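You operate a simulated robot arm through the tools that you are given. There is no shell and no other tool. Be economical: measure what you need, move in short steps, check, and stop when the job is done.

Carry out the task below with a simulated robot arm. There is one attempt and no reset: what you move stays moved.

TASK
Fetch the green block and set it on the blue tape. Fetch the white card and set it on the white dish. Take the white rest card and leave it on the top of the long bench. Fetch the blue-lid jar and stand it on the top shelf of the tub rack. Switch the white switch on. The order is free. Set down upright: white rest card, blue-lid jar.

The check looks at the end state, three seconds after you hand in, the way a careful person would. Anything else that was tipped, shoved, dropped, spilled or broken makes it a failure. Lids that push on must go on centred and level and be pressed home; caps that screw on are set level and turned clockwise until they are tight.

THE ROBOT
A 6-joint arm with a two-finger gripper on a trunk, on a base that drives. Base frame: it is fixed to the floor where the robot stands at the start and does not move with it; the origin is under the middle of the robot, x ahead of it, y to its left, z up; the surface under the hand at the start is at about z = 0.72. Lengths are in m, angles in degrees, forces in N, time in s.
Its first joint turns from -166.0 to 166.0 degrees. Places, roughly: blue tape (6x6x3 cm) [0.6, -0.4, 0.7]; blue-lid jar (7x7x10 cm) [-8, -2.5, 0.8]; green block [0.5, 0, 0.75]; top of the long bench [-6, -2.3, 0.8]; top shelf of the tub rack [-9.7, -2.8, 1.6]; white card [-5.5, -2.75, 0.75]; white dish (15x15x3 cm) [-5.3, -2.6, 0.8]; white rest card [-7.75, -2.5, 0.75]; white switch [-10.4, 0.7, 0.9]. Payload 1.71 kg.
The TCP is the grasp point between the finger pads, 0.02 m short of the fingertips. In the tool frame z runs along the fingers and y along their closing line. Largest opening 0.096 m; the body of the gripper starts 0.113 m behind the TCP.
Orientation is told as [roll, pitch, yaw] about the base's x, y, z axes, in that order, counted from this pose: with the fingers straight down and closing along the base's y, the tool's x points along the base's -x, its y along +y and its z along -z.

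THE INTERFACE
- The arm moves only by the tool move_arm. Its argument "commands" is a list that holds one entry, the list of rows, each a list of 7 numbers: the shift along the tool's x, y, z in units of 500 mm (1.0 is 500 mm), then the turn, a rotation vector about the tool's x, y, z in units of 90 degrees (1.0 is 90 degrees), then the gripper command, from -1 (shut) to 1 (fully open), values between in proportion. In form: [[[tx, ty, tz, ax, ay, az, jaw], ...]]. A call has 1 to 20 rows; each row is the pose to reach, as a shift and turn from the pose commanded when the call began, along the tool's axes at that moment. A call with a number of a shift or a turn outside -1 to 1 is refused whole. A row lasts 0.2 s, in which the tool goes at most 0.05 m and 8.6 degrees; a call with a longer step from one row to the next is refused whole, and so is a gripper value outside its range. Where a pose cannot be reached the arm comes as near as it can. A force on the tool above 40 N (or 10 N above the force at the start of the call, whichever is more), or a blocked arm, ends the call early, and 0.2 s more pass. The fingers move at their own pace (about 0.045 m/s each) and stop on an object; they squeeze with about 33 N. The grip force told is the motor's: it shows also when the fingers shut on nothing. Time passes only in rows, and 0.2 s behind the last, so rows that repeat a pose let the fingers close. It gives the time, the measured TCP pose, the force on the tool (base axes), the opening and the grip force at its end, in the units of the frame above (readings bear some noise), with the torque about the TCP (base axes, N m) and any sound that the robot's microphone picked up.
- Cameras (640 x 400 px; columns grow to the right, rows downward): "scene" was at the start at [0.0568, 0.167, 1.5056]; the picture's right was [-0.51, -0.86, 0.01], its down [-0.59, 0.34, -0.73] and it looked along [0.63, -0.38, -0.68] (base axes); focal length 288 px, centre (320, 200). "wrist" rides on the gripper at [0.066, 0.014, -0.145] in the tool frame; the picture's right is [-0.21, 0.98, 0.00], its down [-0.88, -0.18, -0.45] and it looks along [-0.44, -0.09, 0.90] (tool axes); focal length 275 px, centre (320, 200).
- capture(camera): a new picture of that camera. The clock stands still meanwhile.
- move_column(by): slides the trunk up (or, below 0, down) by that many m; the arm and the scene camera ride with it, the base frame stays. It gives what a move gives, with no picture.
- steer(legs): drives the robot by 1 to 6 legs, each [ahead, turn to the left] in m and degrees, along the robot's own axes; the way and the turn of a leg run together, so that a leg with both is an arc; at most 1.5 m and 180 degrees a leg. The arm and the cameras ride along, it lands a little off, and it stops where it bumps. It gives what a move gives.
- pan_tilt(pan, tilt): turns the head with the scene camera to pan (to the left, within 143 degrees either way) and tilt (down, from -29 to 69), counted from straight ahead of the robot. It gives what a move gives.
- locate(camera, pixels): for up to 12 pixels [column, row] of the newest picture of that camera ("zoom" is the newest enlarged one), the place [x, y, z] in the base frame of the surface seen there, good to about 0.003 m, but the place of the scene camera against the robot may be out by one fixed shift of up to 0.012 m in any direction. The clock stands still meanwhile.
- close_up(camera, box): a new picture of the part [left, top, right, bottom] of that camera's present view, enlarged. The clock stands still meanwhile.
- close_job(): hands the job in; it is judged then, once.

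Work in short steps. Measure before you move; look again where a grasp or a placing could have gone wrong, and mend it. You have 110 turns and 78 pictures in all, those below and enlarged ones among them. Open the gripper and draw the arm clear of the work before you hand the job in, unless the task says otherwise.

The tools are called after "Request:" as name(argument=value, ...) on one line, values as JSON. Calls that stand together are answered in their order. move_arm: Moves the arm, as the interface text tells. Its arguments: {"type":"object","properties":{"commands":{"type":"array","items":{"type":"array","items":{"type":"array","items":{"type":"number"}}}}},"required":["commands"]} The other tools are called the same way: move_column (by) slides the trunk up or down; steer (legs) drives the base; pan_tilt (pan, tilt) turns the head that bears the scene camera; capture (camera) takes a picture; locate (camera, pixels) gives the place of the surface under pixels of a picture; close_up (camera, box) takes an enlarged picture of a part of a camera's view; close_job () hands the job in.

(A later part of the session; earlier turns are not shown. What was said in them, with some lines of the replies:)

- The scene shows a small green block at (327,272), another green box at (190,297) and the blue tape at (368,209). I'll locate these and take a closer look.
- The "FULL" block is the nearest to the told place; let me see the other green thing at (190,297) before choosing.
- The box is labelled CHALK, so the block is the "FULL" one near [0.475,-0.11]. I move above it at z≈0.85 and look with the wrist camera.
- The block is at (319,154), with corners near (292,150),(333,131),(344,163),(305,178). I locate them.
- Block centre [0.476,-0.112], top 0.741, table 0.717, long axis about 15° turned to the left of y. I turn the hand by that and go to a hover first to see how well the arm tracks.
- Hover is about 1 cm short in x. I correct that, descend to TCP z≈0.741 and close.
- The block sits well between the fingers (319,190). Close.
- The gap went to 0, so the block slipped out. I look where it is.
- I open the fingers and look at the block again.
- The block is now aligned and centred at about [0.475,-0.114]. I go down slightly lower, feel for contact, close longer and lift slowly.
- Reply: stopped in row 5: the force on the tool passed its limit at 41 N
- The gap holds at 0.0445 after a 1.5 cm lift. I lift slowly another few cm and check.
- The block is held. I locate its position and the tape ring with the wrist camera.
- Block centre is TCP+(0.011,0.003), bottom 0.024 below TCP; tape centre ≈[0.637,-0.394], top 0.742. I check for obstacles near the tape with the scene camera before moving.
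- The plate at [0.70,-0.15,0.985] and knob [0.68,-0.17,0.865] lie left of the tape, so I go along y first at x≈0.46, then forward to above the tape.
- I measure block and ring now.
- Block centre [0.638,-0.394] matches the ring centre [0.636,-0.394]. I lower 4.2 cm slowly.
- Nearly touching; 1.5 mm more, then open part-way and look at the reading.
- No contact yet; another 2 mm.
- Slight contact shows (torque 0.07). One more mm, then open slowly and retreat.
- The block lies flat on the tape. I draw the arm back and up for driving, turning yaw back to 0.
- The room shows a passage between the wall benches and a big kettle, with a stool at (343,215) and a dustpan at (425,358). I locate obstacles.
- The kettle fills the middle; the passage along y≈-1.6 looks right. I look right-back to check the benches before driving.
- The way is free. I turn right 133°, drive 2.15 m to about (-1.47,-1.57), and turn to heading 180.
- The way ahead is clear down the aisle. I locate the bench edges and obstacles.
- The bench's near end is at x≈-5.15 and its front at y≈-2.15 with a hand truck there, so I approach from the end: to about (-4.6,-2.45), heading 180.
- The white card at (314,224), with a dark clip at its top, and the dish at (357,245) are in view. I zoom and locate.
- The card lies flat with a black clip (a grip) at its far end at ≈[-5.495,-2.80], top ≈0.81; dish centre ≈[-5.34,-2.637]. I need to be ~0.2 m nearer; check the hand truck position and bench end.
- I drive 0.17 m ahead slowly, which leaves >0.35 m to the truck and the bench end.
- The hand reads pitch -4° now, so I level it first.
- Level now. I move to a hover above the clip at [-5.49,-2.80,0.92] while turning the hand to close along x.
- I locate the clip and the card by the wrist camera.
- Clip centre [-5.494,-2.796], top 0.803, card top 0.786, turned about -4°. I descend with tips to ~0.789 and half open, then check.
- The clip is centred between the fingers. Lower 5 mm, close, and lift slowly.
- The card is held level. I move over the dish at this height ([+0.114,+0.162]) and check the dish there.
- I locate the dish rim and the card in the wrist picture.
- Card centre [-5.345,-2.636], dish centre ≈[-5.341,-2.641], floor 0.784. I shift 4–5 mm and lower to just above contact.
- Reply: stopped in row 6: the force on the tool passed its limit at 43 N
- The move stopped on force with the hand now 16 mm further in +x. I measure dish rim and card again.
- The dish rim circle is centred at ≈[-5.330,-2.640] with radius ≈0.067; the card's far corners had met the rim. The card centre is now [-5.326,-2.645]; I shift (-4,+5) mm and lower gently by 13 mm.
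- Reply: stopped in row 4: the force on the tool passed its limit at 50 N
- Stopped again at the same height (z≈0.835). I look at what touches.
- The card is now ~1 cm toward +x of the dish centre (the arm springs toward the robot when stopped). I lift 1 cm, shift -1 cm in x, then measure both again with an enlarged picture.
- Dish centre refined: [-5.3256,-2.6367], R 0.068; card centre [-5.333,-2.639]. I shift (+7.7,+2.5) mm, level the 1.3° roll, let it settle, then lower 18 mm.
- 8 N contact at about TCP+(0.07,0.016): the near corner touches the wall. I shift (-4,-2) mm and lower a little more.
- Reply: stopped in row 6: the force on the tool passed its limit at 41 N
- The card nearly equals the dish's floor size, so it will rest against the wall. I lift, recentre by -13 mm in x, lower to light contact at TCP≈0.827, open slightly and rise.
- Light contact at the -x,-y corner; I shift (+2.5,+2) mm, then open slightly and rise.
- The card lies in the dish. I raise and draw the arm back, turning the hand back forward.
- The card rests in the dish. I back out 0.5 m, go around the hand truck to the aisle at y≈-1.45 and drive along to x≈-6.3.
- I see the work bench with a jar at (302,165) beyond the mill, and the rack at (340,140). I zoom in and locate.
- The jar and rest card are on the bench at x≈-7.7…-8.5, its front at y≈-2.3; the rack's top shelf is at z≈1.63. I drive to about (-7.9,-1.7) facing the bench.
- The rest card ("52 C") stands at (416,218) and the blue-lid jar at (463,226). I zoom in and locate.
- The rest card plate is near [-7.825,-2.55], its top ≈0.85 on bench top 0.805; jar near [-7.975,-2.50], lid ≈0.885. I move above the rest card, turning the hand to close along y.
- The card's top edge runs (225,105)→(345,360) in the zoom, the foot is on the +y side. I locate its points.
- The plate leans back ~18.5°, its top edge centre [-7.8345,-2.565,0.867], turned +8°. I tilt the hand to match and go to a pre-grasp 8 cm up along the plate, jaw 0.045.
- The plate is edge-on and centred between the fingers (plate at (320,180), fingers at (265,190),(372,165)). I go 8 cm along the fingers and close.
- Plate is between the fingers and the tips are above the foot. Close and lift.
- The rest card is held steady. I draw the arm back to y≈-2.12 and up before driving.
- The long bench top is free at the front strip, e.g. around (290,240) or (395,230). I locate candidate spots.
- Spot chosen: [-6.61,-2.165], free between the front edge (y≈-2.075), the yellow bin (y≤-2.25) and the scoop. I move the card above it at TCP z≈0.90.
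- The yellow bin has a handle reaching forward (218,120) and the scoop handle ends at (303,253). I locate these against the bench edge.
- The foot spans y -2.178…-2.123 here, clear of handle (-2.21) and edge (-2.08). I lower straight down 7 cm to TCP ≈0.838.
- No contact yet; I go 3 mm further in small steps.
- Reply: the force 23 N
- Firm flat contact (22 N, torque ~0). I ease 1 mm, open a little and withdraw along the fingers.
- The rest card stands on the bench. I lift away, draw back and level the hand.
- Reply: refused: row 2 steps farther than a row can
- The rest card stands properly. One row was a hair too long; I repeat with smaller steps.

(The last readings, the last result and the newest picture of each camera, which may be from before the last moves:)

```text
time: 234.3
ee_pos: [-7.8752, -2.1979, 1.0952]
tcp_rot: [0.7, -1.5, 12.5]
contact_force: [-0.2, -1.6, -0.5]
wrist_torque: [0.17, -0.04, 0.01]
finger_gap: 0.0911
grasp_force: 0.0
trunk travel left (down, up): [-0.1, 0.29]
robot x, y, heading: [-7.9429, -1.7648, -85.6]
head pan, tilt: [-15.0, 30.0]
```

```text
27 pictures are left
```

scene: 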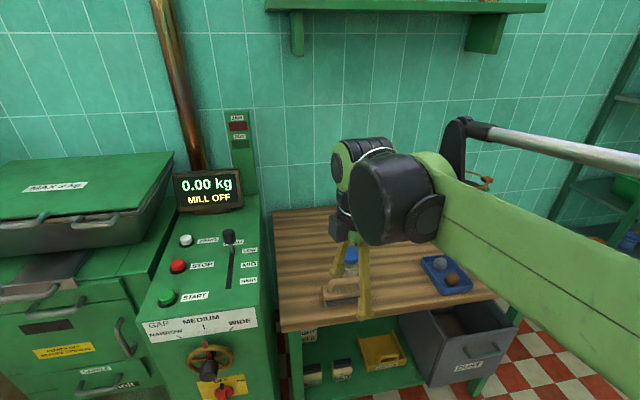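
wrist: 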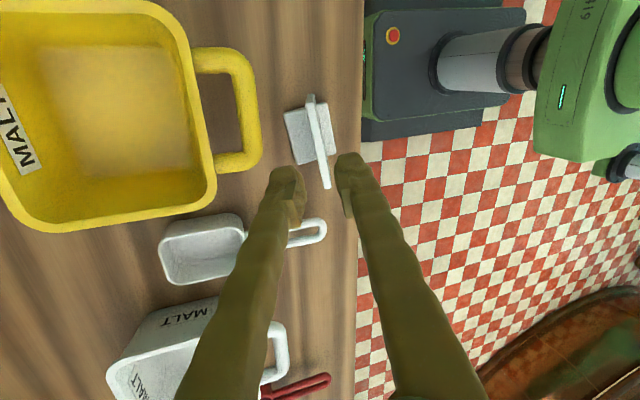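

I rotate the hand to close along x and go above the jar at ≈[-7.98,-2.50,1.0].

Request:
move_arm(commands=[[[0.026, -0.042, 0.0146, 0, 0, 0.077, 0.9], [0.0515, -0.0837, 0.0292, 0, 0, 0.154, 0.9], [0.0773, -0.1255, 0.0438, 0, 0, 0.231, 0.9], [0.103, -0.1674, 0.0585, 0, 0, 0.308, 0.9], [0.129, -0.2092, 0.073, 0, 0, 0.385, 0.9], [0.155, -0.251, 0.0877, 0, 0, 0.462, 0.9], [0.18, -0.293, 0.1023, 0, 0, 0.538, 0.9], [0.206, -0.335, 0.117, 0, 0, 0.615, 0.9], [0.232, -0.377, 0.1315, 0, 0, 0.692, 1], [0.258, -0.418, 0.146, 0, 0, 0.769, 1], [0.284, -0.46, 0.161, 0, 0, 0.846, 1], [0.309, -0.502, 0.1754, 0, 0, 0.923, 1], [0.335, -0.544, 0.19, 0, 0, 1.0, 1], [0.335, -0.544, 0.19, 0, 0, 1.0, 1]]])

Request:
move_arm(commands=[[[0, 0, 0, 0, 0, 0.08, 1], [0, 0, 0, 0, 0, 0.139, 1], [0, 0, 0, 0, 0, 0.139, 1], [0, 0, 0, 0, 0, 0.139, 1]]])

Request:
capture(camera="wrist")

```text
time: 237.3
ee_pos: [-7.9789, -2.481, 1.003]
tcp_rot: [1.3, -0.1, -77.4]
contact_force: [-0.2, -0.6, 0.4]
wrist_torque: [0.02, 0.0, 0.0]
finger_gap: 0.0962
grasp_force: 0.1
trunk travel left (down, up): [-0.1, 0.29]
robot x, y, heading: [-7.94, -1.766, -85.4]
head pan, tilt: [-15.0, 30.0]
```

```text
time: 238.3
ee_pos: [-7.9795, -2.4819, 1.0043]
tcp_rot: [1.3, 0.2, -90.1]
contact_force: [0.2, -0.2, -0.3]
wrist_torque: [-0.01, 0.01, 0.0]
finger_gap: 0.0962
grasp_force: 0.1
trunk travel left (down, up): [-0.1, 0.29]
robot x, y, heading: [-7.94, -1.7649, -85.4]
head pan, tilt: [-15.0, 30.0]
```

```text
26 pictures are left
```

wrist: 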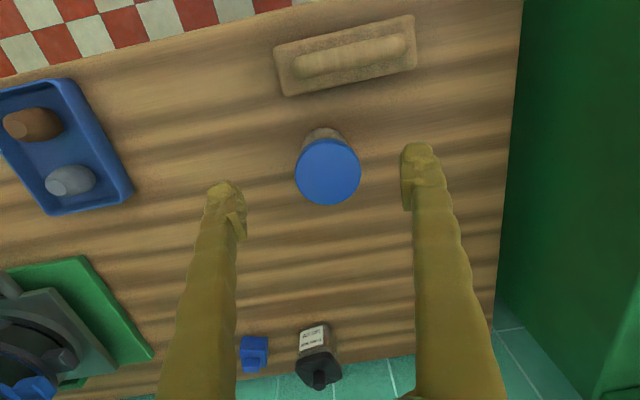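

Request:
locate(camera="wrist", pixels=[[297, 172], [359, 170], [328, 142], [328, 202], [328, 172], [324, 130], [370, 225], [270, 200]])

```text
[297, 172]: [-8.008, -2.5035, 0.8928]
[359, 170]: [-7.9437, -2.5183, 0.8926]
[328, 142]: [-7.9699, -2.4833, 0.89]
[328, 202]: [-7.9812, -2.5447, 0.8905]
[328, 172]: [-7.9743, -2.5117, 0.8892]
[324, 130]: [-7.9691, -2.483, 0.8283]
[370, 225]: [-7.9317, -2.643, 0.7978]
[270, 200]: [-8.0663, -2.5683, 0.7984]
```

Lid centre [-7.976,-2.513], top 0.891. I level the hand, descend to TCP 0.87 around the lid, and close.

Request:
move_arm(commands=[[[-0.031, 0, 0.04, 0.0145, 0, 0, 1], [-0.062, 0.001, 0.08, 0.0145, 0, 0, 1], [-0.062, 0.001, 0.14, 0.0145, 0, 0, 1], [-0.062, 0.001, 0.2, 0.0145, 0, 0, 1], [-0.062, 0.001, 0.24, 0.0145, 0, 0, 1], [-0.062, 0.001, 0.267, 0.0145, 0, 0, 1], [-0.062, 0.001, 0.267, 0.0145, 0, 0, 1]]])

Request:
capture(camera="wrist")

```text
time: 239.9
ee_pos: [-7.974, -2.5115, 0.8685]
tcp_rot: [0.1, 0.3, -89.8]
contact_force: [-0.6, 0.2, 1.1]
wrist_torque: [0.03, 0.02, -0.01]
finger_gap: 0.0961
grasp_force: 0.2
trunk travel left (down, up): [-0.1, 0.29]
robot x, y, heading: [-7.9428, -1.7708, -85.5]
head pan, tilt: [-15.0, 30.0]
```

```text
25 pictures are left
```

wrist: 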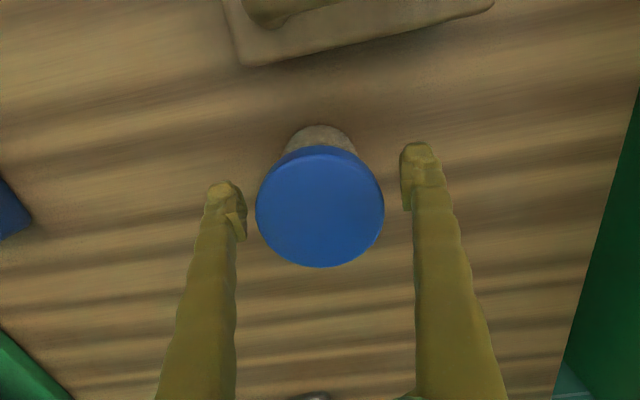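

Well centred. Close and lift slowly.

Request:
move_arm(commands=[[[0, 0, 0, 0, 0, 0, -1], [0, 0, 0, 0, 0, 0, -1], [0, 0, 0, 0, 0, 0, -1], [0, 0, 0, 0, 0, 0, -1], [0, 0, 0, 0, 0, 0, -1], [0, 0, -0.01, 0, 0, 0, -1], [0, 0, -0.03, 0, 0, 0, -1], [0, 0, -0.06, 0, 0, 0, -1], [0, 0, -0.1, 0, 0, 0, -1], [0, 0, -0.15, 0, 0, 0, -1], [0, 0, -0.2, 0, 0, 0, -1], [0, 0, -0.26, 0, 0, 0, -1], [0, 0, -0.32, 0, 0, 0, -1], [0, 0, -0.4, 0, 0, 0, -1], [0, 0, -0.4, 0, 0, 0, -1]]])

Request:
capture(camera="wrist")

```text
time: 243.1
ee_pos: [-7.9783, -2.5141, 1.0685]
tcp_rot: [0.0, 0.3, -89.9]
contact_force: [0.4, 0.0, -1.2]
wrist_torque: [0.03, 0.03, 0.02]
finger_gap: 0.0716
grasp_force: 32.8
trunk travel left (down, up): [-0.1, 0.29]
robot x, y, heading: [-7.9408, -1.7671, -85.4]
head pan, tilt: [-15.0, 30.0]
```

```text
24 pictures are left
```

wrist: 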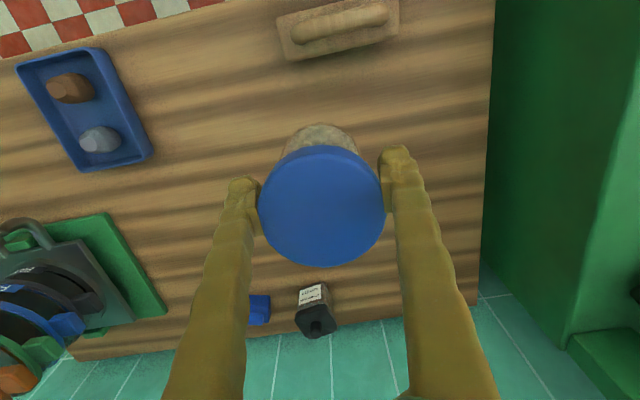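

The jar is held firmly. I draw it back toward the robot, then drive to in front of the rack.

Request:
move_arm(commands=[[[0.068, 0, 0, 0, 0, 0, -1], [0.136, 0, 0, 0, 0, 0, -1], [0.204, 0, 0, 0, 0, 0, -1], [0.272, 0, 0, 0, 0, 0, -1], [0.34, 0, 0, 0, 0, 0, -1], [0.408, 0, 0, 0, 0, 0, -1], [0.476, 0, -0.02, 0, 0, 0, -1], [0.544, 0, -0.04, 0, 0, 0, -1], [0.612, 0, -0.06, 0, 0, 0, -1], [0.68, 0, -0.08, 0, 0, 0, -1], [0.68, 0, -0.08, 0, 0, 0, -1]]])

Request:
steer(legs=[[0, -94.5], [1.5, 0], [0.27, 0], [0, 90]])

Request:
pan_tilt(pan=10, tilt=5)

Request:
capture(camera="scene")

```text
time: 245.5
ee_pos: [-7.9777, -2.1754, 1.111]
tcp_rot: [0.0, 0.2, -89.9]
contact_force: [0.5, -0.3, -0.5]
wrist_torque: [0.02, 0.01, -0.04]
finger_gap: 0.0711
grasp_force: 32.8
trunk travel left (down, up): [-0.1, 0.29]
robot x, y, heading: [-7.9421, -1.7673, -85.6]
head pan, tilt: [-15.0, 30.0]
```

```text
time: 269.6
ee_pos: [-9.7468, -2.1812, 1.1109]
tcp_rot: [0.0, 0.2, -93.5]
contact_force: [-1.0, -0.8, -2.4]
wrist_torque: [0.0, 0.01, 0.0]
finger_gap: 0.0701
grasp_force: 32.8
trunk travel left (down, up): [-0.1, 0.29]
robot x, y, heading: [-9.6943, -1.7796, -89.2]
head pan, tilt: [-15.0, 30.0]
```

```text
time: 270.4
ee_pos: [-9.745, -2.1803, 1.1111]
tcp_rot: [0.0, 0.0, -93.5]
contact_force: [-0.1, 0.9, -0.5]
wrist_torque: [-0.08, -0.01, 0.0]
finger_gap: 0.0697
grasp_force: 33.1
trunk travel left (down, up): [-0.1, 0.29]
robot x, y, heading: [-9.6854, -1.7805, -89.0]
head pan, tilt: [10.0, 5.0]
```

```text
23 pictures are left
```

scene: 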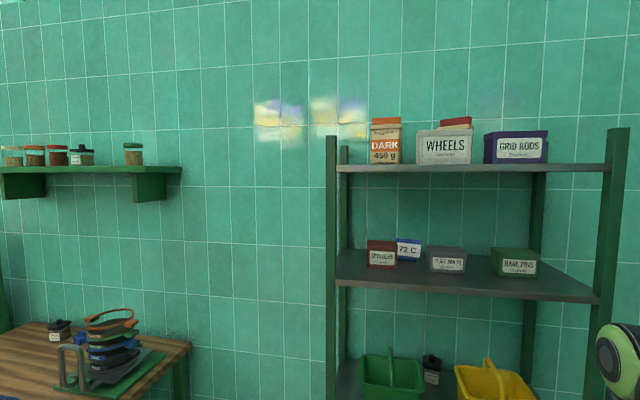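

The top shelf has free room at the right (570,155) and between boxes. The gap reading fell slightly, so I also check the jar in the wrist view.

Request:
capture(camera="wrist")

Request:
locate(camera="scene", pixels=[[331, 140], [618, 132], [345, 155], [385, 150], [445, 150], [515, 150], [570, 168], [450, 170], [350, 170], [600, 168], [500, 170], [540, 185]])

```text
22 pictures are left
```

wrist: 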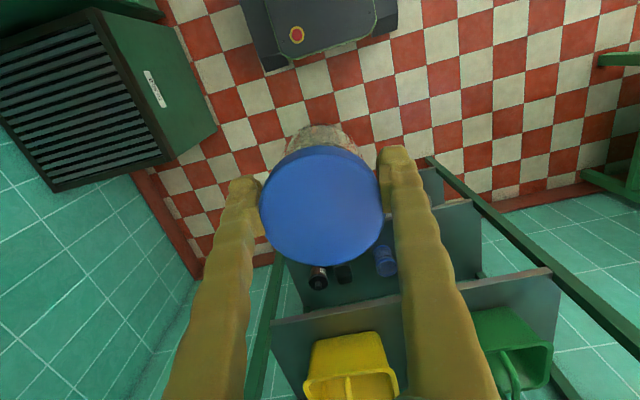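

```text
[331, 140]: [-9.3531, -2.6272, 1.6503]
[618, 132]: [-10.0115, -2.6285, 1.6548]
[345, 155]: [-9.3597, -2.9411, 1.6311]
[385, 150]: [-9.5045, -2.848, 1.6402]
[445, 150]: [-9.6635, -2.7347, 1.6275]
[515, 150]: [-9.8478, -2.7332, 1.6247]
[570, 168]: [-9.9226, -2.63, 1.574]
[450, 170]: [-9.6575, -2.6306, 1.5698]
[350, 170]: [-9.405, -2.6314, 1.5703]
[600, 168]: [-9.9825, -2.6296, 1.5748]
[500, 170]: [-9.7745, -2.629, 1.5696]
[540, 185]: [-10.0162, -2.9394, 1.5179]
```

Shelf top ≈1.58 m, front y≈-2.63; boxes: DARK front y -2.85 at x≈-9.5, WHEELS left edge ≈-9.59. In front of DARK, around [-9.48,-2.72], there is room. I raise the trunk by 0.28 and look down on the shelf.

Request:
move_column(by=0.28)

Request:
pan_tilt(pan=5, tilt=15)

Request:
capture(camera="scene")

Request:
locate(camera="scene", pixels=[[300, 150], [320, 170], [340, 180], [360, 170], [380, 160], [400, 180], [330, 190], [420, 130], [560, 170]])

```text
time: 273.3
ee_pos: [-9.7463, -2.1757, 1.3938]
tcp_rot: [0.1, -0.3, -93.5]
contact_force: [0.0, 0.1, -0.5]
wrist_torque: [-0.07, -0.05, 0.0]
finger_gap: 0.0702
grasp_force: 33.3
trunk travel left (down, up): [-0.38, 0.01]
robot x, y, heading: [-9.6859, -1.7814, -89.0]
head pan, tilt: [10.0, 5.0]
```

```text
time: 274.0
ee_pos: [-9.7475, -2.1682, 1.3955]
tcp_rot: [0.2, -0.5, -93.5]
contact_force: [0.0, 0.8, -1.4]
wrist_torque: [0.02, -0.03, -0.01]
finger_gap: 0.0703
grasp_force: 32.9
trunk travel left (down, up): [-0.38, 0.01]
robot x, y, heading: [-9.6862, -1.7777, -89.2]
head pan, tilt: [5.0, 15.0]
```

```text
21 pictures are left
```

scene: 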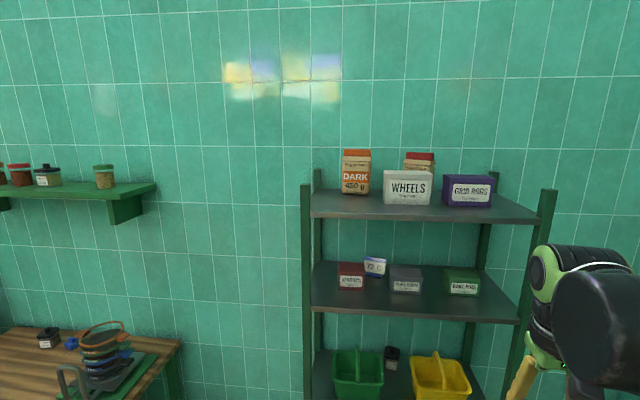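

```text
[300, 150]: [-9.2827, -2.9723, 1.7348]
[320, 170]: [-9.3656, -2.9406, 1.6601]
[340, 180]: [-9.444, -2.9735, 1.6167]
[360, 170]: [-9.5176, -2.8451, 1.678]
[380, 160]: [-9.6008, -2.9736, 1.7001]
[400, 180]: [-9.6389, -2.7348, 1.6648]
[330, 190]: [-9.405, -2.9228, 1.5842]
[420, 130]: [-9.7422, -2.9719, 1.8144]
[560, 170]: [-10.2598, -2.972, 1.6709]
```

Request:
locate(camera="scene", pixels=[[345, 200], [360, 205], [372, 200], [320, 205], [384, 200], [343, 192], [370, 192], [335, 213], [432, 190], [345, 152]])

```text
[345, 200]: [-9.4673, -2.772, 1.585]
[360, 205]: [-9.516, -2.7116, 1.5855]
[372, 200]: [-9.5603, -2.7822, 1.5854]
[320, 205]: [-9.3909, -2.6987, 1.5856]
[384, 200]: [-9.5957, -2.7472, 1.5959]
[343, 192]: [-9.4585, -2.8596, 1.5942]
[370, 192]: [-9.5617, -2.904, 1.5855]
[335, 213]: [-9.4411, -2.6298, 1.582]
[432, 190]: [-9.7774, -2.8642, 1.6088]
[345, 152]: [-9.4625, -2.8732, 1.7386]
```

Shelf top 1.5855 by the scene camera. The place [-9.475,-2.725] is free. I raise the jar to TCP z≈1.76 here first.

Request:
move_arm(commands=[[[0, 0, -0.06, 0, 0, 0, -1], [0, 0, -0.13, 0, 0, 0, -1], [0, 0, -0.2, 0, 0, 0, -1], [0, 0, -0.27, 0, 0, 0, -1], [0, 0, -0.34, 0, 0, 0, -1], [0, 0, -0.41, 0, 0, 0, -1], [0, 0, -0.48, 0, 0, 0, -1], [0, 0, -0.55, 0, 0, 0, -1], [0, 0, -0.62, 0, 0, 0, -1], [0, 0, -0.68, 0, 0, 0, -1], [0, 0, -0.73, 0, 0, 0, -1], [0, 0, -0.73, 0, 0, 0, -1]]])

```text
time: 276.8
ee_pos: [-9.7483, -2.1469, 1.7641]
tcp_rot: [0.1, -1.1, -93.5]
contact_force: [1.0, -0.8, -2.0]
wrist_torque: [0.23, 0.07, 0.02]
finger_gap: 0.0701
grasp_force: 33.3
trunk travel left (down, up): [-0.38, 0.01]
robot x, y, heading: [-9.6878, -1.7791, -89.0]
head pan, tilt: [5.0, 15.0]
stopped in row 12: the arm was blocked; the commanded pose is now the measured one
```

It reached z 1.764. I drive 0.25 m toward the rack (jar will be at y≈-2.40, front post at -2.63).

Request:
steer(legs=[[0.25, 0]])

```text
time: 279.1
ee_pos: [-9.7445, -2.4014, 1.7632]
tcp_rot: [0.0, -0.9, -93.6]
contact_force: [-0.3, -0.5, -1.5]
wrist_torque: [0.06, -0.02, 0.02]
finger_gap: 0.0699
grasp_force: 32.8
trunk travel left (down, up): [-0.38, 0.01]
robot x, y, heading: [-9.6873, -2.0302, -89.2]
head pan, tilt: [5.0, 15.0]
```

I move sideways to x≈-9.475 first, then forward over the place at y≈-2.725, keeping z≈1.755.

Request:
move_arm(commands=[[[0.004, 0.067, 0.01, 0, 0.01, 0, -1], [0.008, 0.135, 0.02, 0, 0.01, 0, -1], [0.012, 0.202, 0.02, 0, 0.01, 0, -1], [0.016, 0.27, 0.02, 0, 0.01, 0, -1], [0.02, 0.337, 0.02, 0, 0.01, 0, -1], [0.025, 0.404, 0.02, 0, 0.01, 0, -1], [0.029, 0.472, 0.02, 0, 0.01, 0, -1], [0.033, 0.539, 0.02, 0, 0.01, 0, -1], [-0.048, 0.544, 0.02, 0, 0.01, 0, -1], [-0.129, 0.549, 0.02, 0, 0.01, 0, -1], [-0.21, 0.554, 0.02, 0, 0.01, 0, -1], [-0.29, 0.559, 0.02, 0, 0.01, 0, -1], [-0.371, 0.564, 0.02, 0, 0.01, 0, -1], [-0.452, 0.569, 0.02, 0, 0.01, 0, -1], [-0.533, 0.574, 0.02, 0, 0.01, 0, -1], [-0.614, 0.579, 0.02, 0, 0.01, 0, -1], [-0.614, 0.579, 0.02, 0, 0.01, 0, -1], [-0.614, 0.579, 0.02, 0, 0.01, 0, -1]]])

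Request:
capture(camera="wrist")

Request:
capture(camera="scene")

```text
time: 282.9
ee_pos: [-9.4888, -2.7029, 1.7186]
tcp_rot: [0.1, 0.4, -93.7]
contact_force: [0.2, -1.0, -2.6]
wrist_torque: [0.02, -0.02, -0.02]
finger_gap: 0.0701
grasp_force: 33.7
out of reach, approached as far as the arm can: row 15, 16, 17, 18
trunk travel left (down, up): [-0.38, 0.01]
robot x, y, heading: [-9.6876, -2.0296, -89.3]
head pan, tilt: [5.0, 15.0]
```

```text
20 pictures are left
```

wrist: 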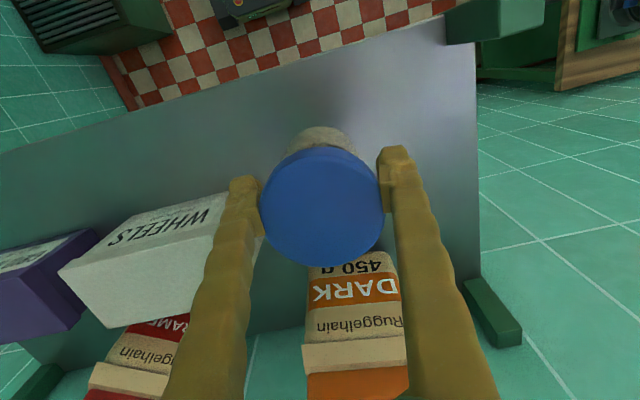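

```text
19 pictures are left
```

scene: 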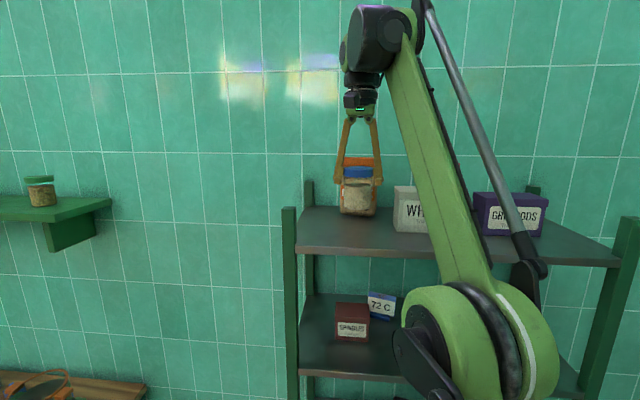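

The jar is above the shelf at [-9.489,-2.703], bottom ≈1.648. I locate the shelf by wrist camera for its height and the neighbours.

Request:
locate(camera="wrist", pixels=[[250, 130], [400, 100], [430, 200], [290, 105], [228, 200], [360, 255], [480, 340], [440, 25], [325, 140], [320, 205]])

```text
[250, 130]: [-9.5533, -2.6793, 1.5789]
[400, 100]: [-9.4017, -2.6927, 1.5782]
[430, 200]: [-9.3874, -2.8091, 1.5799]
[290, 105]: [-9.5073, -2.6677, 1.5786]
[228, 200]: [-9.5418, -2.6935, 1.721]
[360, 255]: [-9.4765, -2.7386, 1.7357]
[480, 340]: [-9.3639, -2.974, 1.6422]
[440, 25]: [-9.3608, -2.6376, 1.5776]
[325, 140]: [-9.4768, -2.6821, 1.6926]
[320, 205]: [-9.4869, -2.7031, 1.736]
```

Lid top 1.736, so jar bottom ≈1.643; shelf 1.579 → place at TCP ≈1.655. I lower by 0.055 and read.

Request:
move_arm(commands=[[[0, 0, 0.03, 0, 0, 0, -1], [0, 0, 0.06, 0, 0, 0, -1], [0, 0, 0.09, 0, 0, 0, -1], [0, 0, 0.11, 0, 0, 0, -1], [0, 0, 0.11, 0, 0, 0, -1]]])

```text
time: 284.1
ee_pos: [-9.4852, -2.6936, 1.674]
tcp_rot: [0.1, -0.1, -93.6]
contact_force: [-0.7, -0.5, -0.9]
wrist_torque: [-0.1, 0.02, -0.03]
finger_gap: 0.0718
grasp_force: 32.5
trunk travel left (down, up): [-0.38, 0.01]
robot x, y, heading: [-9.6845, -2.0268, -89.1]
head pan, tilt: [5.0, 15.0]
```

Now z 1.674. I lower 13 mm more with a 12 mm forward correction.

Request:
move_arm(commands=[[[-0.012, 0, 0, 0, 0, 0, -1], [-0.024, 0, 0, 0, 0, 0, -1], [-0.024, 0, 0.01, 0, 0, 0, -1], [-0.024, 0, 0.02, 0, 0, 0, -1], [-0.024, 0, 0.026, 0, 0, 0, -1], [-0.024, 0, 0.026, 0, 0, 0, -1]]])

Request:
close_up(camera="scene", box=[290, 130, 430, 260])

```text
time: 285.6
ee_pos: [-9.4835, -2.7326, 1.6523]
tcp_rot: [0.0, 0.9, -93.7]
contact_force: [0.0, 3.5, 0.4]
wrist_torque: [-0.35, -0.03, -0.01]
finger_gap: 0.0742
grasp_force: 32.5
trunk travel left (down, up): [-0.38, 0.01]
robot x, y, heading: [-9.6884, -2.0323, -89.2]
head pan, tilt: [5.0, 15.0]
stopped in row 6: the force on the tool passed its limit at 42 N (the readings are from after the stop); the commanded pose is now the measured one
```

```text
3.08 times, centred on (360, 195) of scene
```

zoom: 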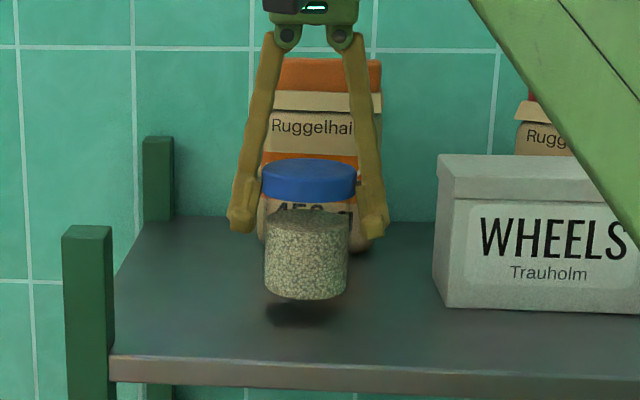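

It touched something at 42 N. I measure the jar's bottom, lid and the shelf in this enlarged view.

Request:
locate(camera="zoom", pixels=[[305, 294], [305, 308], [305, 325], [305, 220], [310, 160], [268, 180], [352, 180], [305, 260], [270, 260], [340, 260]])

Request:
capture(camera="wrist")

```text
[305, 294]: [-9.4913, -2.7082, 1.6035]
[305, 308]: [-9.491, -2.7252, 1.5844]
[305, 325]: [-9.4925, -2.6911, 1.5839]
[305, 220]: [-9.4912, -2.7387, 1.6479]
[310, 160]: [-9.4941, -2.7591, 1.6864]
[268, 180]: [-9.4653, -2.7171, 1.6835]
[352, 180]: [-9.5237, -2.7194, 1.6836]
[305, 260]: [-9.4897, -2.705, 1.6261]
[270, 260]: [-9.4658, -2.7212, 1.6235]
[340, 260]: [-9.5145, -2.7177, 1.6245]
```

```text
17 pictures are left
```

wrist: 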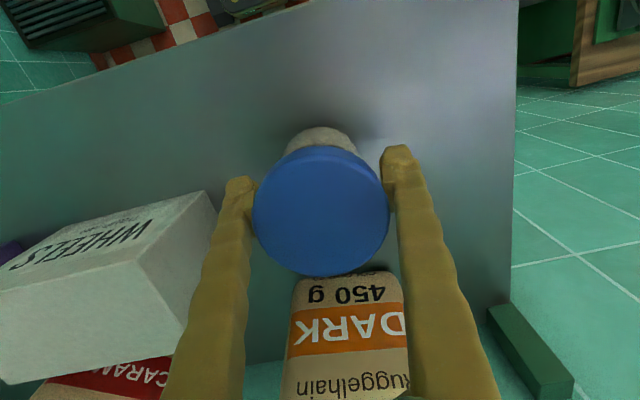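

The jar slid up in the grip and hangs ≈8 mm above the shelf, still upright. I lower 6 mm in small steps and read the force.

Request:
move_arm(commands=[[[0, 0, 0.003, 0, -0.008, 0, -1], [0, 0, 0.006, 0, -0.008, 0, -1], [0, 0, 0.009, 0, -0.008, 0, -1], [0, 0, 0.012, 0, -0.008, 0, -1], [0, 0, 0.012, 0, -0.008, 0, -1]]])

```text
time: 286.8
ee_pos: [-9.4849, -2.7336, 1.6426]
tcp_rot: [0.0, 0.2, -93.7]
contact_force: [0.8, -0.2, -2.2]
wrist_torque: [0.04, -0.02, -0.03]
finger_gap: 0.0738
grasp_force: 32.9
trunk travel left (down, up): [-0.38, 0.01]
robot x, y, heading: [-9.6831, -2.0294, -89.0]
head pan, tilt: [5.0, 15.0]
```

Request:
close_up(camera="scene", box=[320, 160, 400, 240])

Request:
locate(camera="zoom", pixels=[[315, 60], [250, 250], [320, 330], [320, 350], [320, 390], [310, 200]])

```text
5.00 times, centred on (360, 200) of scene
```

zoom: 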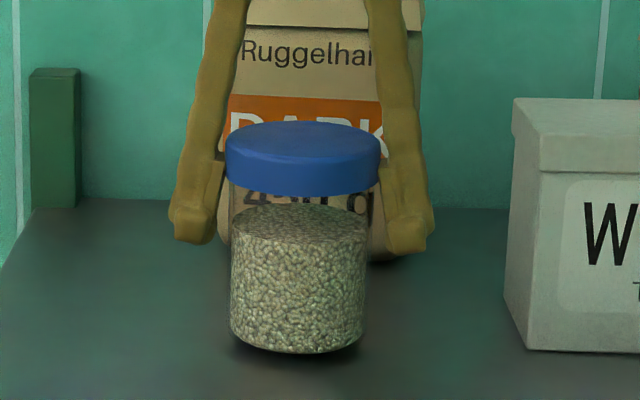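

```text
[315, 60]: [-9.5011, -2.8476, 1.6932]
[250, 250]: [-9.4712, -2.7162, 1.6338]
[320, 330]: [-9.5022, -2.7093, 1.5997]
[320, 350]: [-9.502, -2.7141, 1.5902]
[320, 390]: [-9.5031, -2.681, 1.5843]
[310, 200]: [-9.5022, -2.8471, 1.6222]
```

The bottom is still ~4 mm above the shelf. Lower 3 mm more.

Request:
move_arm(commands=[[[0, 0, 0.002, 0, 0, 0, -1], [0, 0, 0.004, 0, 0, 0, -1], [0, 0, 0.006, 0, 0, 0, -1], [0, 0, 0.006, 0, 0, 0, -1]]])

```text
time: 287.8
ee_pos: [-9.4852, -2.7335, 1.6435]
tcp_rot: [0.0, 0.2, -93.6]
contact_force: [-0.3, -0.6, -0.8]
wrist_torque: [0.01, -0.01, 0.0]
finger_gap: 0.074
grasp_force: 33.0
trunk travel left (down, up): [-0.38, 0.01]
robot x, y, heading: [-9.6879, -2.0293, -89.1]
head pan, tilt: [5.0, 15.0]
```

Request:
move_arm(commands=[[[0, 0, 0.002, 0, 0, 0, -1], [0, 0, 0.004, 0, 0, 0, -1], [0, 0, 0.004, 0, 0, 0, -1]]])

```text
time: 288.6
ee_pos: [-9.4844, -2.7322, 1.6412]
tcp_rot: [0.0, 0.0, -93.7]
contact_force: [2.4, -5.8, 21.7]
wrist_torque: [0.17, -0.09, -0.05]
finger_gap: 0.0738
grasp_force: 33.1
trunk travel left (down, up): [-0.38, 0.01]
robot x, y, heading: [-9.6861, -2.0296, -89.1]
head pan, tilt: [5.0, 15.0]
```

The jar is on the shelf (22 N). I ease 1 mm, open and rise straight up.

Request:
move_arm(commands=[[[0, 0, -0.002, 0, 0, 0, -1], [0, 0, -0.002, 0, 0, 0, 0.65], [0, 0, -0.002, 0, 0, 0, 0.8], [0, 0, -0.002, 0, 0, 0, 0.85], [0, 0, -0.002, 0, 0, 0, 0.85], [0, 0, -0.002, 0, 0, 0, 0.85], [0, 0, -0.03, 0, 0, 0, 0.85], [0, 0, -0.06, 0, 0, 0, 0.85], [0, 0, -0.09, 0, 0, 0, 0.85], [0, 0, -0.12, 0, 0, 0, 0.85], [0, 0, -0.12, 0, 0, 0, 0.85]]])

Request:
capture(camera="wrist")

```text
time: 291.0
ee_pos: [-9.4852, -2.7306, 1.7007]
tcp_rot: [0.0, 0.3, -93.7]
contact_force: [0.6, 0.9, 0.2]
wrist_torque: [0.01, 0.04, 0.03]
finger_gap: 0.0887
grasp_force: 0.0
trunk travel left (down, up): [-0.38, 0.01]
robot x, y, heading: [-9.6865, -2.0297, -89.3]
head pan, tilt: [5.0, 15.0]
```

```text
15 pictures are left
```

wrist: 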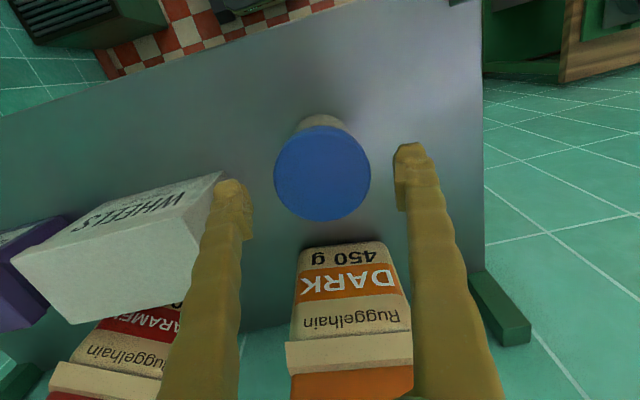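

The jar stands upright. I pull the hand back toward the robot (+y) and then back the base away.

Request:
move_arm(commands=[[[0.01, 0, -0.02, 0, 0, 0, 0.85], [0.05, 0, -0.04, 0, 0, 0, 0.85], [0.12, 0, -0.05, 0, 0, 0, 0.85], [0.19, 0, -0.05, 0, 0, 0, 0.85], [0.26, 0, -0.05, 0, 0, 0, 0.85], [0.33, 0, -0.05, 0, 0, 0, 0.85], [0.4, 0, -0.05, 0, 0, 0, 0.85], [0.47, 0, -0.05, 0, 0, 0, 0.85], [0.54, 0, -0.05, 0, 0, 0, 0.85], [0.61, 0, -0.05, 0, 0, 0, 0.85], [0.61, 0, -0.05, 0, 0, 0, 0.85]]])

Request:
close_up(camera="scene", box=[280, 120, 480, 260])

```text
time: 293.4
ee_pos: [-9.4617, -2.4281, 1.7254]
tcp_rot: [0.1, 0.2, -93.7]
contact_force: [0.1, 0.4, 0.6]
wrist_torque: [0.03, -0.01, 0.0]
finger_gap: 0.089
grasp_force: 0.1
trunk travel left (down, up): [-0.38, 0.01]
robot x, y, heading: [-9.6829, -2.0253, -89.2]
head pan, tilt: [5.0, 15.0]
```

```text
2.86 times, centred on (380, 190) of scene
```

zoom: 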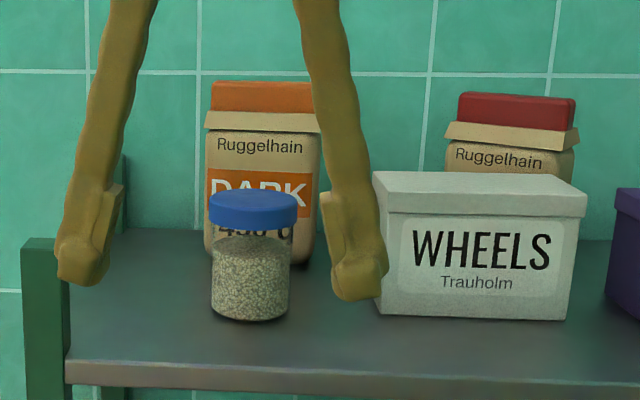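

The jar stands well on the top shelf. I back off, lower the trunk, turn toward -x and look for the white switch.

Request:
steer(legs=[[-0.5, 0], [0, -135]])

Request:
move_column(by=-0.28)

Request:
pan_tilt(pan=20, tilt=15)

Request:
capture(camera="scene")

```text
time: 306.0
ee_pos: [-10.1282, -1.4006, 1.7254]
tcp_rot: [0.1, 0.3, 129.7]
contact_force: [-0.1, 1.7, -0.4]
wrist_torque: [0.0, 0.02, 0.0]
finger_gap: 0.0888
grasp_force: 0.1
trunk travel left (down, up): [-0.38, 0.01]
robot x, y, heading: [-9.6968, -1.5409, 134.2]
head pan, tilt: [5.0, 15.0]
```

```text
time: 308.8
ee_pos: [-10.1153, -1.4135, 1.4492]
tcp_rot: [0.0, -0.4, 129.6]
contact_force: [-1.4, 1.8, -0.4]
wrist_torque: [-0.21, -0.18, -0.02]
finger_gap: 0.0887
grasp_force: 0.0
trunk travel left (down, up): [-0.1, 0.29]
robot x, y, heading: [-9.6989, -1.5389, 134.0]
head pan, tilt: [5.0, 15.0]
```

```text
time: 309.6
ee_pos: [-10.1096, -1.419, 1.45]
tcp_rot: [0.1, -0.8, 129.6]
contact_force: [0.3, -0.1, 0.1]
wrist_torque: [0.02, 0.05, -0.02]
finger_gap: 0.0888
grasp_force: 0.1
trunk travel left (down, up): [-0.1, 0.29]
robot x, y, heading: [-9.6978, -1.5434, 134.1]
head pan, tilt: [20.0, 15.0]
```

```text
13 pictures are left
```

scene: 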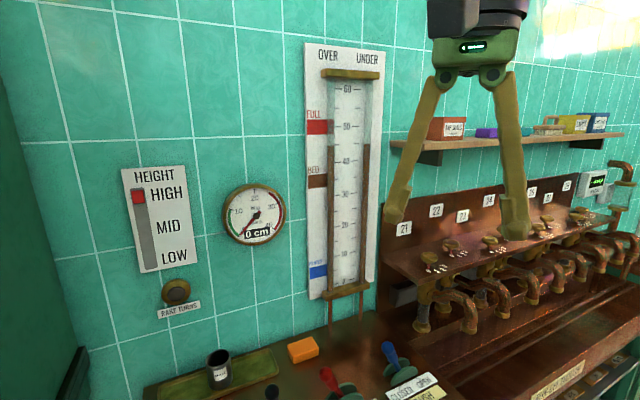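

The switch is further along in +y. I drive along the counter to about (-9.5,0.65) and face the wall.

Request:
steer(legs=[[0, -49], [1.2, 0], [1.0, 0], [0, 95]])

Request:
pan_tilt(pan=0, tilt=28)

Request:
capture(camera="scene")

```text
time: 334.2
ee_pos: [-9.933, 0.4831, 1.451]
tcp_rot: [0.1, -0.7, 175.4]
contact_force: [0.3, 0.4, -0.5]
wrist_torque: [0.05, 0.0, -0.02]
finger_gap: 0.0888
grasp_force: 0.0
trunk travel left (down, up): [-0.1, 0.29]
robot x, y, heading: [-9.5568, 0.7013, 179.8]
head pan, tilt: [20.0, 15.0]
```

```text
time: 335.0
ee_pos: [-9.9244, 0.4829, 1.4556]
tcp_rot: [0.2, -1.4, 174.7]
contact_force: [0.4, -0.4, 0.3]
wrist_torque: [0.05, 0.04, -0.03]
finger_gap: 0.0887
grasp_force: 0.1
trunk travel left (down, up): [-0.1, 0.29]
robot x, y, heading: [-9.5597, 0.698, 179.8]
head pan, tilt: [0.0, 28.0]
```

```text
12 pictures are left
```

scene: 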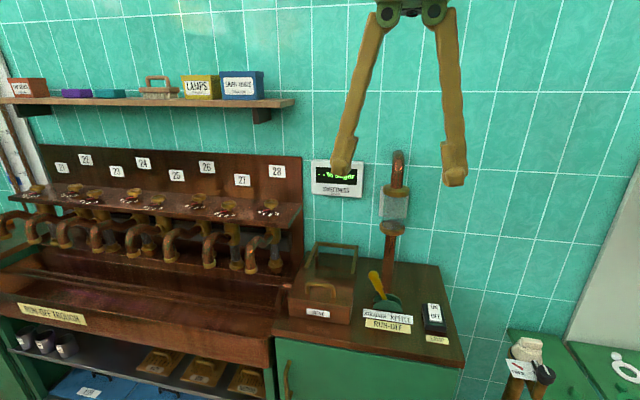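

The small switch with a white paddle and "ON/OFF" is at (434,318). I zoom in and locate it.

Request:
close_up(camera="scene", box=[400, 285, 470, 355])

Request:
locate(camera="zoom", pixels=[[280, 190], [310, 210], [350, 230], [300, 300], [350, 300], [220, 250], [500, 300], [330, 150], [280, 130], [390, 380]])

```text
5.71 times, centred on (435, 320) of scene
```

zoom: 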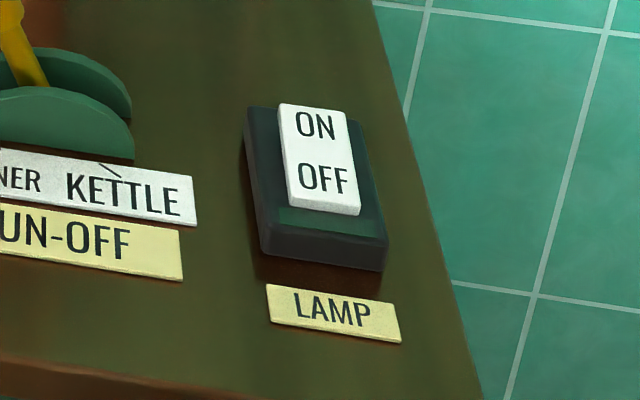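

```text
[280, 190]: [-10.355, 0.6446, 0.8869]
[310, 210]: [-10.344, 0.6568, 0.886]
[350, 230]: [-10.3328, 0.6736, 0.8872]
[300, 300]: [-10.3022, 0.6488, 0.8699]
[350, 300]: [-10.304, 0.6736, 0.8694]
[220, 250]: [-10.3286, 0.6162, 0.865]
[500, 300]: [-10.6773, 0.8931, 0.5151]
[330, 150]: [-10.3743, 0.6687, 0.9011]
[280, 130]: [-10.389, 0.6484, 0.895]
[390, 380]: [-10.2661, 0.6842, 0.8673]
```

The rocker has ON at the far end and OFF at the near end. I measure its slope.

Request:
locate(camera="zoom", pixels=[[290, 108], [335, 115], [315, 120], [315, 150], [320, 180], [300, 195], [350, 198], [325, 200], [265, 115], [365, 150], [260, 170], [340, 225]])

```text
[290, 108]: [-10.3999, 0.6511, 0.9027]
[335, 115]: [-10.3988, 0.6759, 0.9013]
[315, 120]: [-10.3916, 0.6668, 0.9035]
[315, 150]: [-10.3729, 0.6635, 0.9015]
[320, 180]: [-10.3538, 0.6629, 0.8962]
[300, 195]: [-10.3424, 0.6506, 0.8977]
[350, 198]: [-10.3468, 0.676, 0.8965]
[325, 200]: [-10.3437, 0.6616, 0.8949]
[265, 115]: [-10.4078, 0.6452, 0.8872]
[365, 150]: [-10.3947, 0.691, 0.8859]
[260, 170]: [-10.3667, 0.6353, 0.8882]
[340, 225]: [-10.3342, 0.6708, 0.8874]
```

The ON end (x≈-10.40) is high (0.903) and OFF low (0.895): it is off; pressing at about [-10.393,0.664] turns it on. I check the pipe and lever beside it.

Request:
locate(camera="scene", pixels=[[398, 158], [405, 185], [393, 205], [388, 235], [388, 280], [378, 280], [400, 305], [340, 250], [440, 265], [465, 360], [455, 300], [345, 185]])

```text
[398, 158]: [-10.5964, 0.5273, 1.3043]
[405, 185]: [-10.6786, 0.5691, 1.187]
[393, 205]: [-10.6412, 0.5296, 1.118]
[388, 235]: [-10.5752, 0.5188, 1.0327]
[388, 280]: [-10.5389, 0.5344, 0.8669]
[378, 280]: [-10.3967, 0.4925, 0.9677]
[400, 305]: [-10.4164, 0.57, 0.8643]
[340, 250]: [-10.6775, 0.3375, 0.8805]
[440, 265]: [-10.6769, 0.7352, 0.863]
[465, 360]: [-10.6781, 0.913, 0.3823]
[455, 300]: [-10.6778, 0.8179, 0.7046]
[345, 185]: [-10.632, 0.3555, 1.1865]
```

The lever (y≈0.49) and pipe (x≈-10.58) are clear of the approach. I lower to z≈1.02 in front, then go forward above the switch, fingers shut.

Request:
move_arm(commands=[[[-0.0149, -0.0315, 0.0793, 0, 0.0155, 0, -1], [-0.0298, -0.0629, 0.1585, 0, 0.0155, 0, -1], [-0.0447, -0.0944, 0.2378, 0, 0.0155, 0, -1], [-0.0596, -0.1258, 0.3171, 0, 0.0155, 0, -1], [-0.0745, -0.1573, 0.3964, 0, 0.0155, 0, -1], [-0.0895, -0.1887, 0.4756, 0, 0.0155, 0, -1], [-0.1044, -0.2202, 0.5549, 0, 0.0155, 0, -1], [-0.1193, -0.2516, 0.6342, 0, 0.0155, 0, -1], [-0.1342, -0.2831, 0.7135, 0, 0.0155, 0, -1], [-0.1491, -0.3145, 0.7927, 0, 0.0155, 0, -1], [-0.164, -0.346, 0.872, 0, 0.0155, 0, -1], [-0.2509, -0.338, 0.872, 0, 0.0155, 0, -1], [-0.3378, -0.33, 0.872, 0, 0.0155, 0, -1], [-0.4247, -0.322, 0.872, 0, 0.0155, 0, -1], [-0.5116, -0.314, 0.872, 0, 0.0155, 0, -1], [-0.5984, -0.306, 0.872, 0, 0.0155, 0, -1], [-0.6853, -0.298, 0.872, 0, 0.0155, 0, -1], [-0.7722, -0.29, 0.872, 0, 0.0155, 0, -1], [-0.8591, -0.282, 0.872, 0, 0.0155, 0, -1], [-0.946, -0.274, 0.872, 0, 0.0155, 0, -1]]])

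Request:
capture(camera="wrist")

```text
time: 339.2
ee_pos: [-10.3842, 0.6562, 1.0305]
tcp_rot: [0.2, -0.1, 175.4]
contact_force: [0.6, 0.1, 0.6]
wrist_torque: [-0.02, 0.09, 0.0]
finger_gap: 0.0
grasp_force: 29.5
trunk travel left (down, up): [-0.1, 0.29]
robot x, y, heading: [-9.5556, 0.6963, 179.6]
head pan, tilt: [0.0, 28.0]
```

```text
10 pictures are left
```

wrist: 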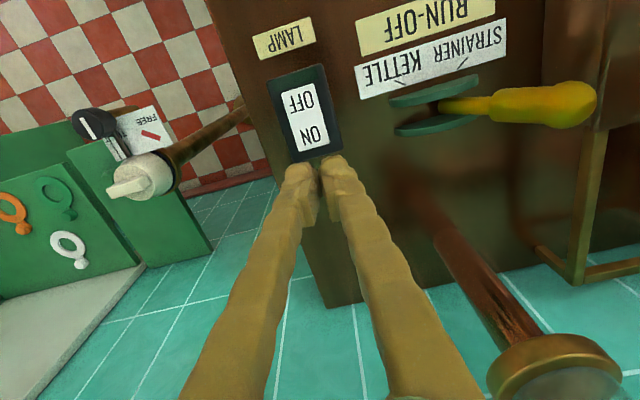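

Request:
locate(camera="wrist", pixels=[[299, 148], [324, 144], [312, 133], [302, 102], [298, 87], [312, 84], [285, 92], [318, 158], [283, 85], [322, 68]])

```text
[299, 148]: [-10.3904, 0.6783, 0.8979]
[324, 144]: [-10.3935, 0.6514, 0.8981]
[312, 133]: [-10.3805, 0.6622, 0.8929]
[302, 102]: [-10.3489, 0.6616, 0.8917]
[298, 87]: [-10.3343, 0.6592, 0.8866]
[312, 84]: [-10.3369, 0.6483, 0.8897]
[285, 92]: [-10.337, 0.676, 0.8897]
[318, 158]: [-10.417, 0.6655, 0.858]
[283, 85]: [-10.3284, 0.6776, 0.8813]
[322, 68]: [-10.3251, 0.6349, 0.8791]
```

The ON end is at x≈-10.395, y centre 0.664, z≈0.898. I go to just above the point [-10.387,0.664].

Request:
move_arm(commands=[[[-0.007, -0.016, 0.06, 0, 0, 0, -1], [-0.007, -0.016, 0.13, 0, 0, 0, -1], [-0.007, -0.016, 0.18, 0, 0, 0, -1], [-0.007, -0.016, 0.212, 0, 0, 0, -1], [-0.007, -0.016, 0.212, 0, 0, 0, -1]]])

Request:
capture(camera="wrist")

```text
time: 340.4
ee_pos: [-10.3874, 0.6643, 0.9258]
tcp_rot: [0.1, 0.0, 175.4]
contact_force: [0.0, 0.3, -0.5]
wrist_torque: [0.0, 0.01, -0.01]
finger_gap: 0.0001
grasp_force: 29.5
trunk travel left (down, up): [-0.1, 0.29]
robot x, y, heading: [-9.5584, 0.6974, 179.8]
head pan, tilt: [0.0, 28.0]
```

```text
9 pictures are left
```

wrist: 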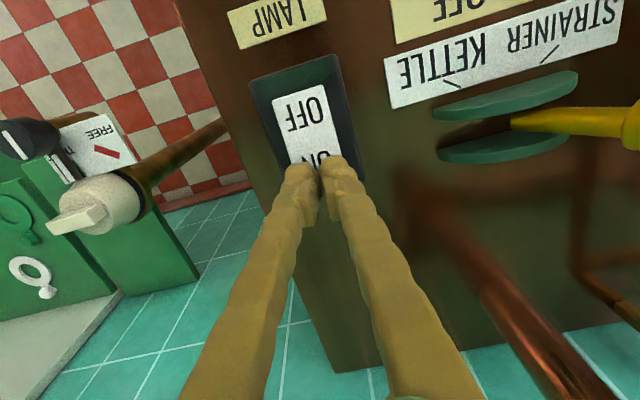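

The fingertips are over the ON end. I press down about 18 mm in small steps; the force guard ends it if needed.

Request:
move_arm(commands=[[[0, 0, 0.01, 0, 0, 0, -1], [0, 0, 0.018, 0, 0, 0, -1], [0, 0, 0.024, 0, 0, 0, -1], [0, 0, 0.03, 0, 0, 0, -1], [0, 0, 0.036, 0, 0, 0, -1], [0, 0, 0.036, 0, 0, 0, -1]]])

```text
time: 341.6
ee_pos: [-10.3704, 0.665, 0.925]
tcp_rot: [0.2, -1.3, 175.3]
contact_force: [1.0, -0.7, 0.8]
wrist_torque: [0.0, 0.15, -0.01]
finger_gap: 0.0
grasp_force: 29.1
trunk travel left (down, up): [-0.1, 0.29]
robot x, y, heading: [-9.5555, 0.6967, 179.5]
head pan, tilt: [0.0, 28.0]
stopped in row 5: the force on the tool passed its limit at 48 N (the readings are from after the stop); the commanded pose is now the measured one
```

I check the switch from the scene camera with the hand lifted.

Request:
move_arm(commands=[[[0, 0, -0.05, 0, 0, 0, -1], [0.02, 0, -0.13, 0, 0, 0, -1], [0.1, 0, -0.17, 0, 0, 0, -1], [0.18, 0, -0.2, 0, 0, 0, -1], [0.26, 0, -0.22, 0, 0, 0, -1], [0.26, 0, -0.22, 0, 0, 0, -1]]])

Request:
close_up(camera="wrist", box=[200, 0, 440, 220])

```text
time: 343.0
ee_pos: [-10.2447, 0.6533, 1.0278]
tcp_rot: [0.3, -1.1, 175.4]
contact_force: [0.3, -0.4, 0.4]
wrist_torque: [0.03, 0.04, -0.02]
finger_gap: 0.0001
grasp_force: 29.6
trunk travel left (down, up): [-0.1, 0.29]
robot x, y, heading: [-9.5568, 0.6965, 179.7]
head pan, tilt: [0.0, 28.0]
```

```text
1.82 times, centred on (320, 110) of wrist
```

zoom: 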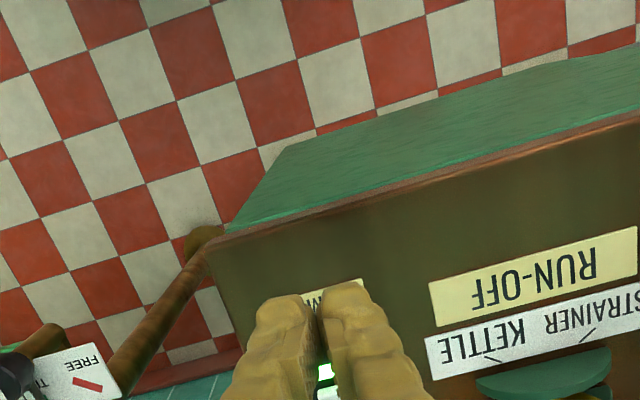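

Something glows green between the fingers. I look with the scene camera.

Request:
close_up(camera="scene", box=[360, 270, 480, 360])

Request:
locate(camera="zoom", pixels=[[370, 190], [385, 200], [400, 220], [405, 240], [410, 255]])

```text
4.44 times, centred on (420, 315) of scene
```

zoom: 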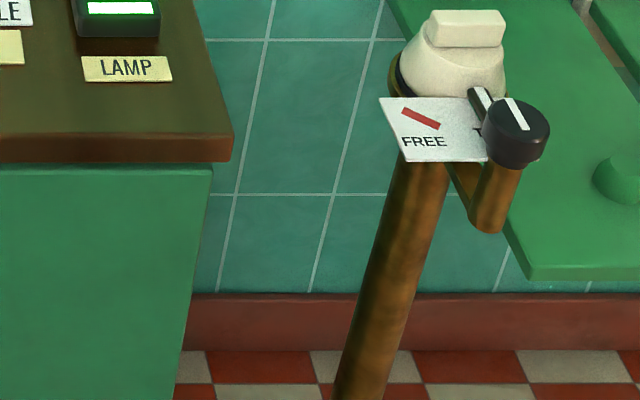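

```text
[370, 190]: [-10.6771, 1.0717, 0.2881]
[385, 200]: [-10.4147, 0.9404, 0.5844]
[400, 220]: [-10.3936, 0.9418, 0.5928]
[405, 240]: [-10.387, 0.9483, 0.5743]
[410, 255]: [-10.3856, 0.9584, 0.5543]
```

The green indicator strip is lit. I take one more look at the whole scene to confirm the rocker and surroundings.

Request:
close_up(camera="scene", box=[330, 220, 430, 310])

```text
4.44 times, centred on (380, 265) of scene
```

zoom: 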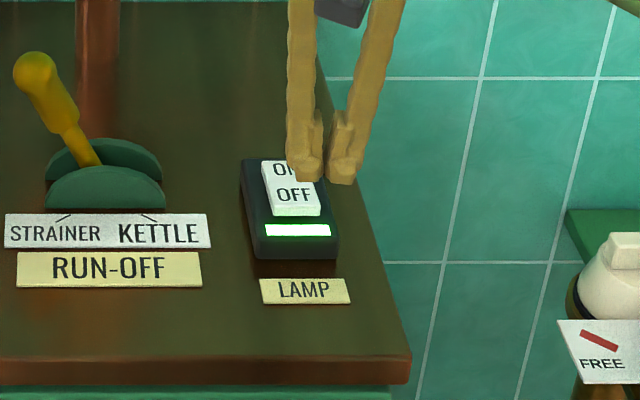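

The indicator is lit and the ON end is down: the switch is on. I raise and retract the arm and open the gripper.

Request:
move_arm(commands=[[[0.05, 0, -0.05, 0, 0, 0, -1], [0.12, 0, -0.09, 0, 0, 0, -1], [0.19, 0, -0.13, 0, 0, 0, -1], [0.26, 0, -0.17, 0, 0, 0, 0], [0.33, 0, -0.2, 0, 0, 0, 1], [0.4, 0, -0.22, 0, 0, 0, 1], [0.47, 0, -0.22, 0, 0, 0, 1], [0.54, 0, -0.22, 0, 0, 0, 1], [0.54, 0, -0.22, 0, 0, 0, 1], [0.54, 0, -0.22, 0, 0, 0, 1]]])

Request:
close_up(camera="scene", box=[280, 170, 480, 320])

```text
time: 345.2
ee_pos: [-9.9735, 0.629, 1.1349]
tcp_rot: [0.3, -1.0, 175.4]
contact_force: [0.0, 1.3, 0.5]
wrist_torque: [0.03, -0.02, 0.01]
finger_gap: 0.0961
grasp_force: 0.0
trunk travel left (down, up): [-0.1, 0.29]
robot x, y, heading: [-9.556, 0.6983, 179.9]
head pan, tilt: [0.0, 28.0]
```

```text
2.67 times, centred on (380, 245) of scene
```

zoom: 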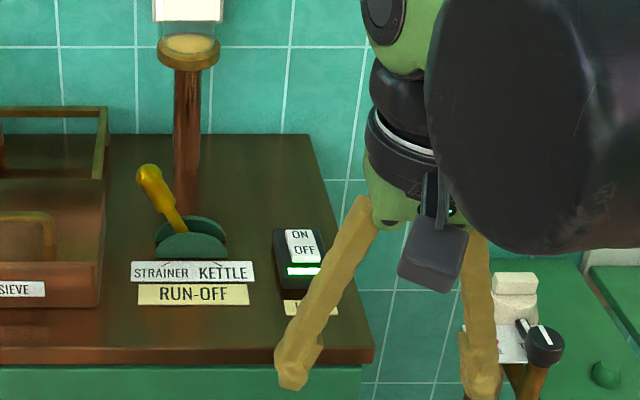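

The lamp is still lit, the gripper is open and the arm is clear, and the other four items were seen in place, so I hand the job in.

Request:
close_job()

```text
The job is handed in.
```

I handed the job in with all five parts done. I checked each with a camera when I finished it, but I don't have the check's result.

- **Green block:** it lies flat on the blue tape. It slipped out of the grip on the first try and stayed in place on the bench; the second try held.
- **White card:** it rests inside the white dish, slightly turned. The card nearly fills the dish floor, and its corners touched the rim several times on the way down. The dish did not move noticeably.
- **White rest card:** it stands upright near the front edge of the long bench, clear of the yellow bin and the scoop.
- **Blue-lid jar:** it stands upright on the top shelf of the tub rack, in front of the "DARK" bag. It slid a little in the grip when it first touched the shelf.
- **White switch:** it is on, and its green indicator was still lit after I drew the arm back.

The gripper is open and the arm is clear of the work.
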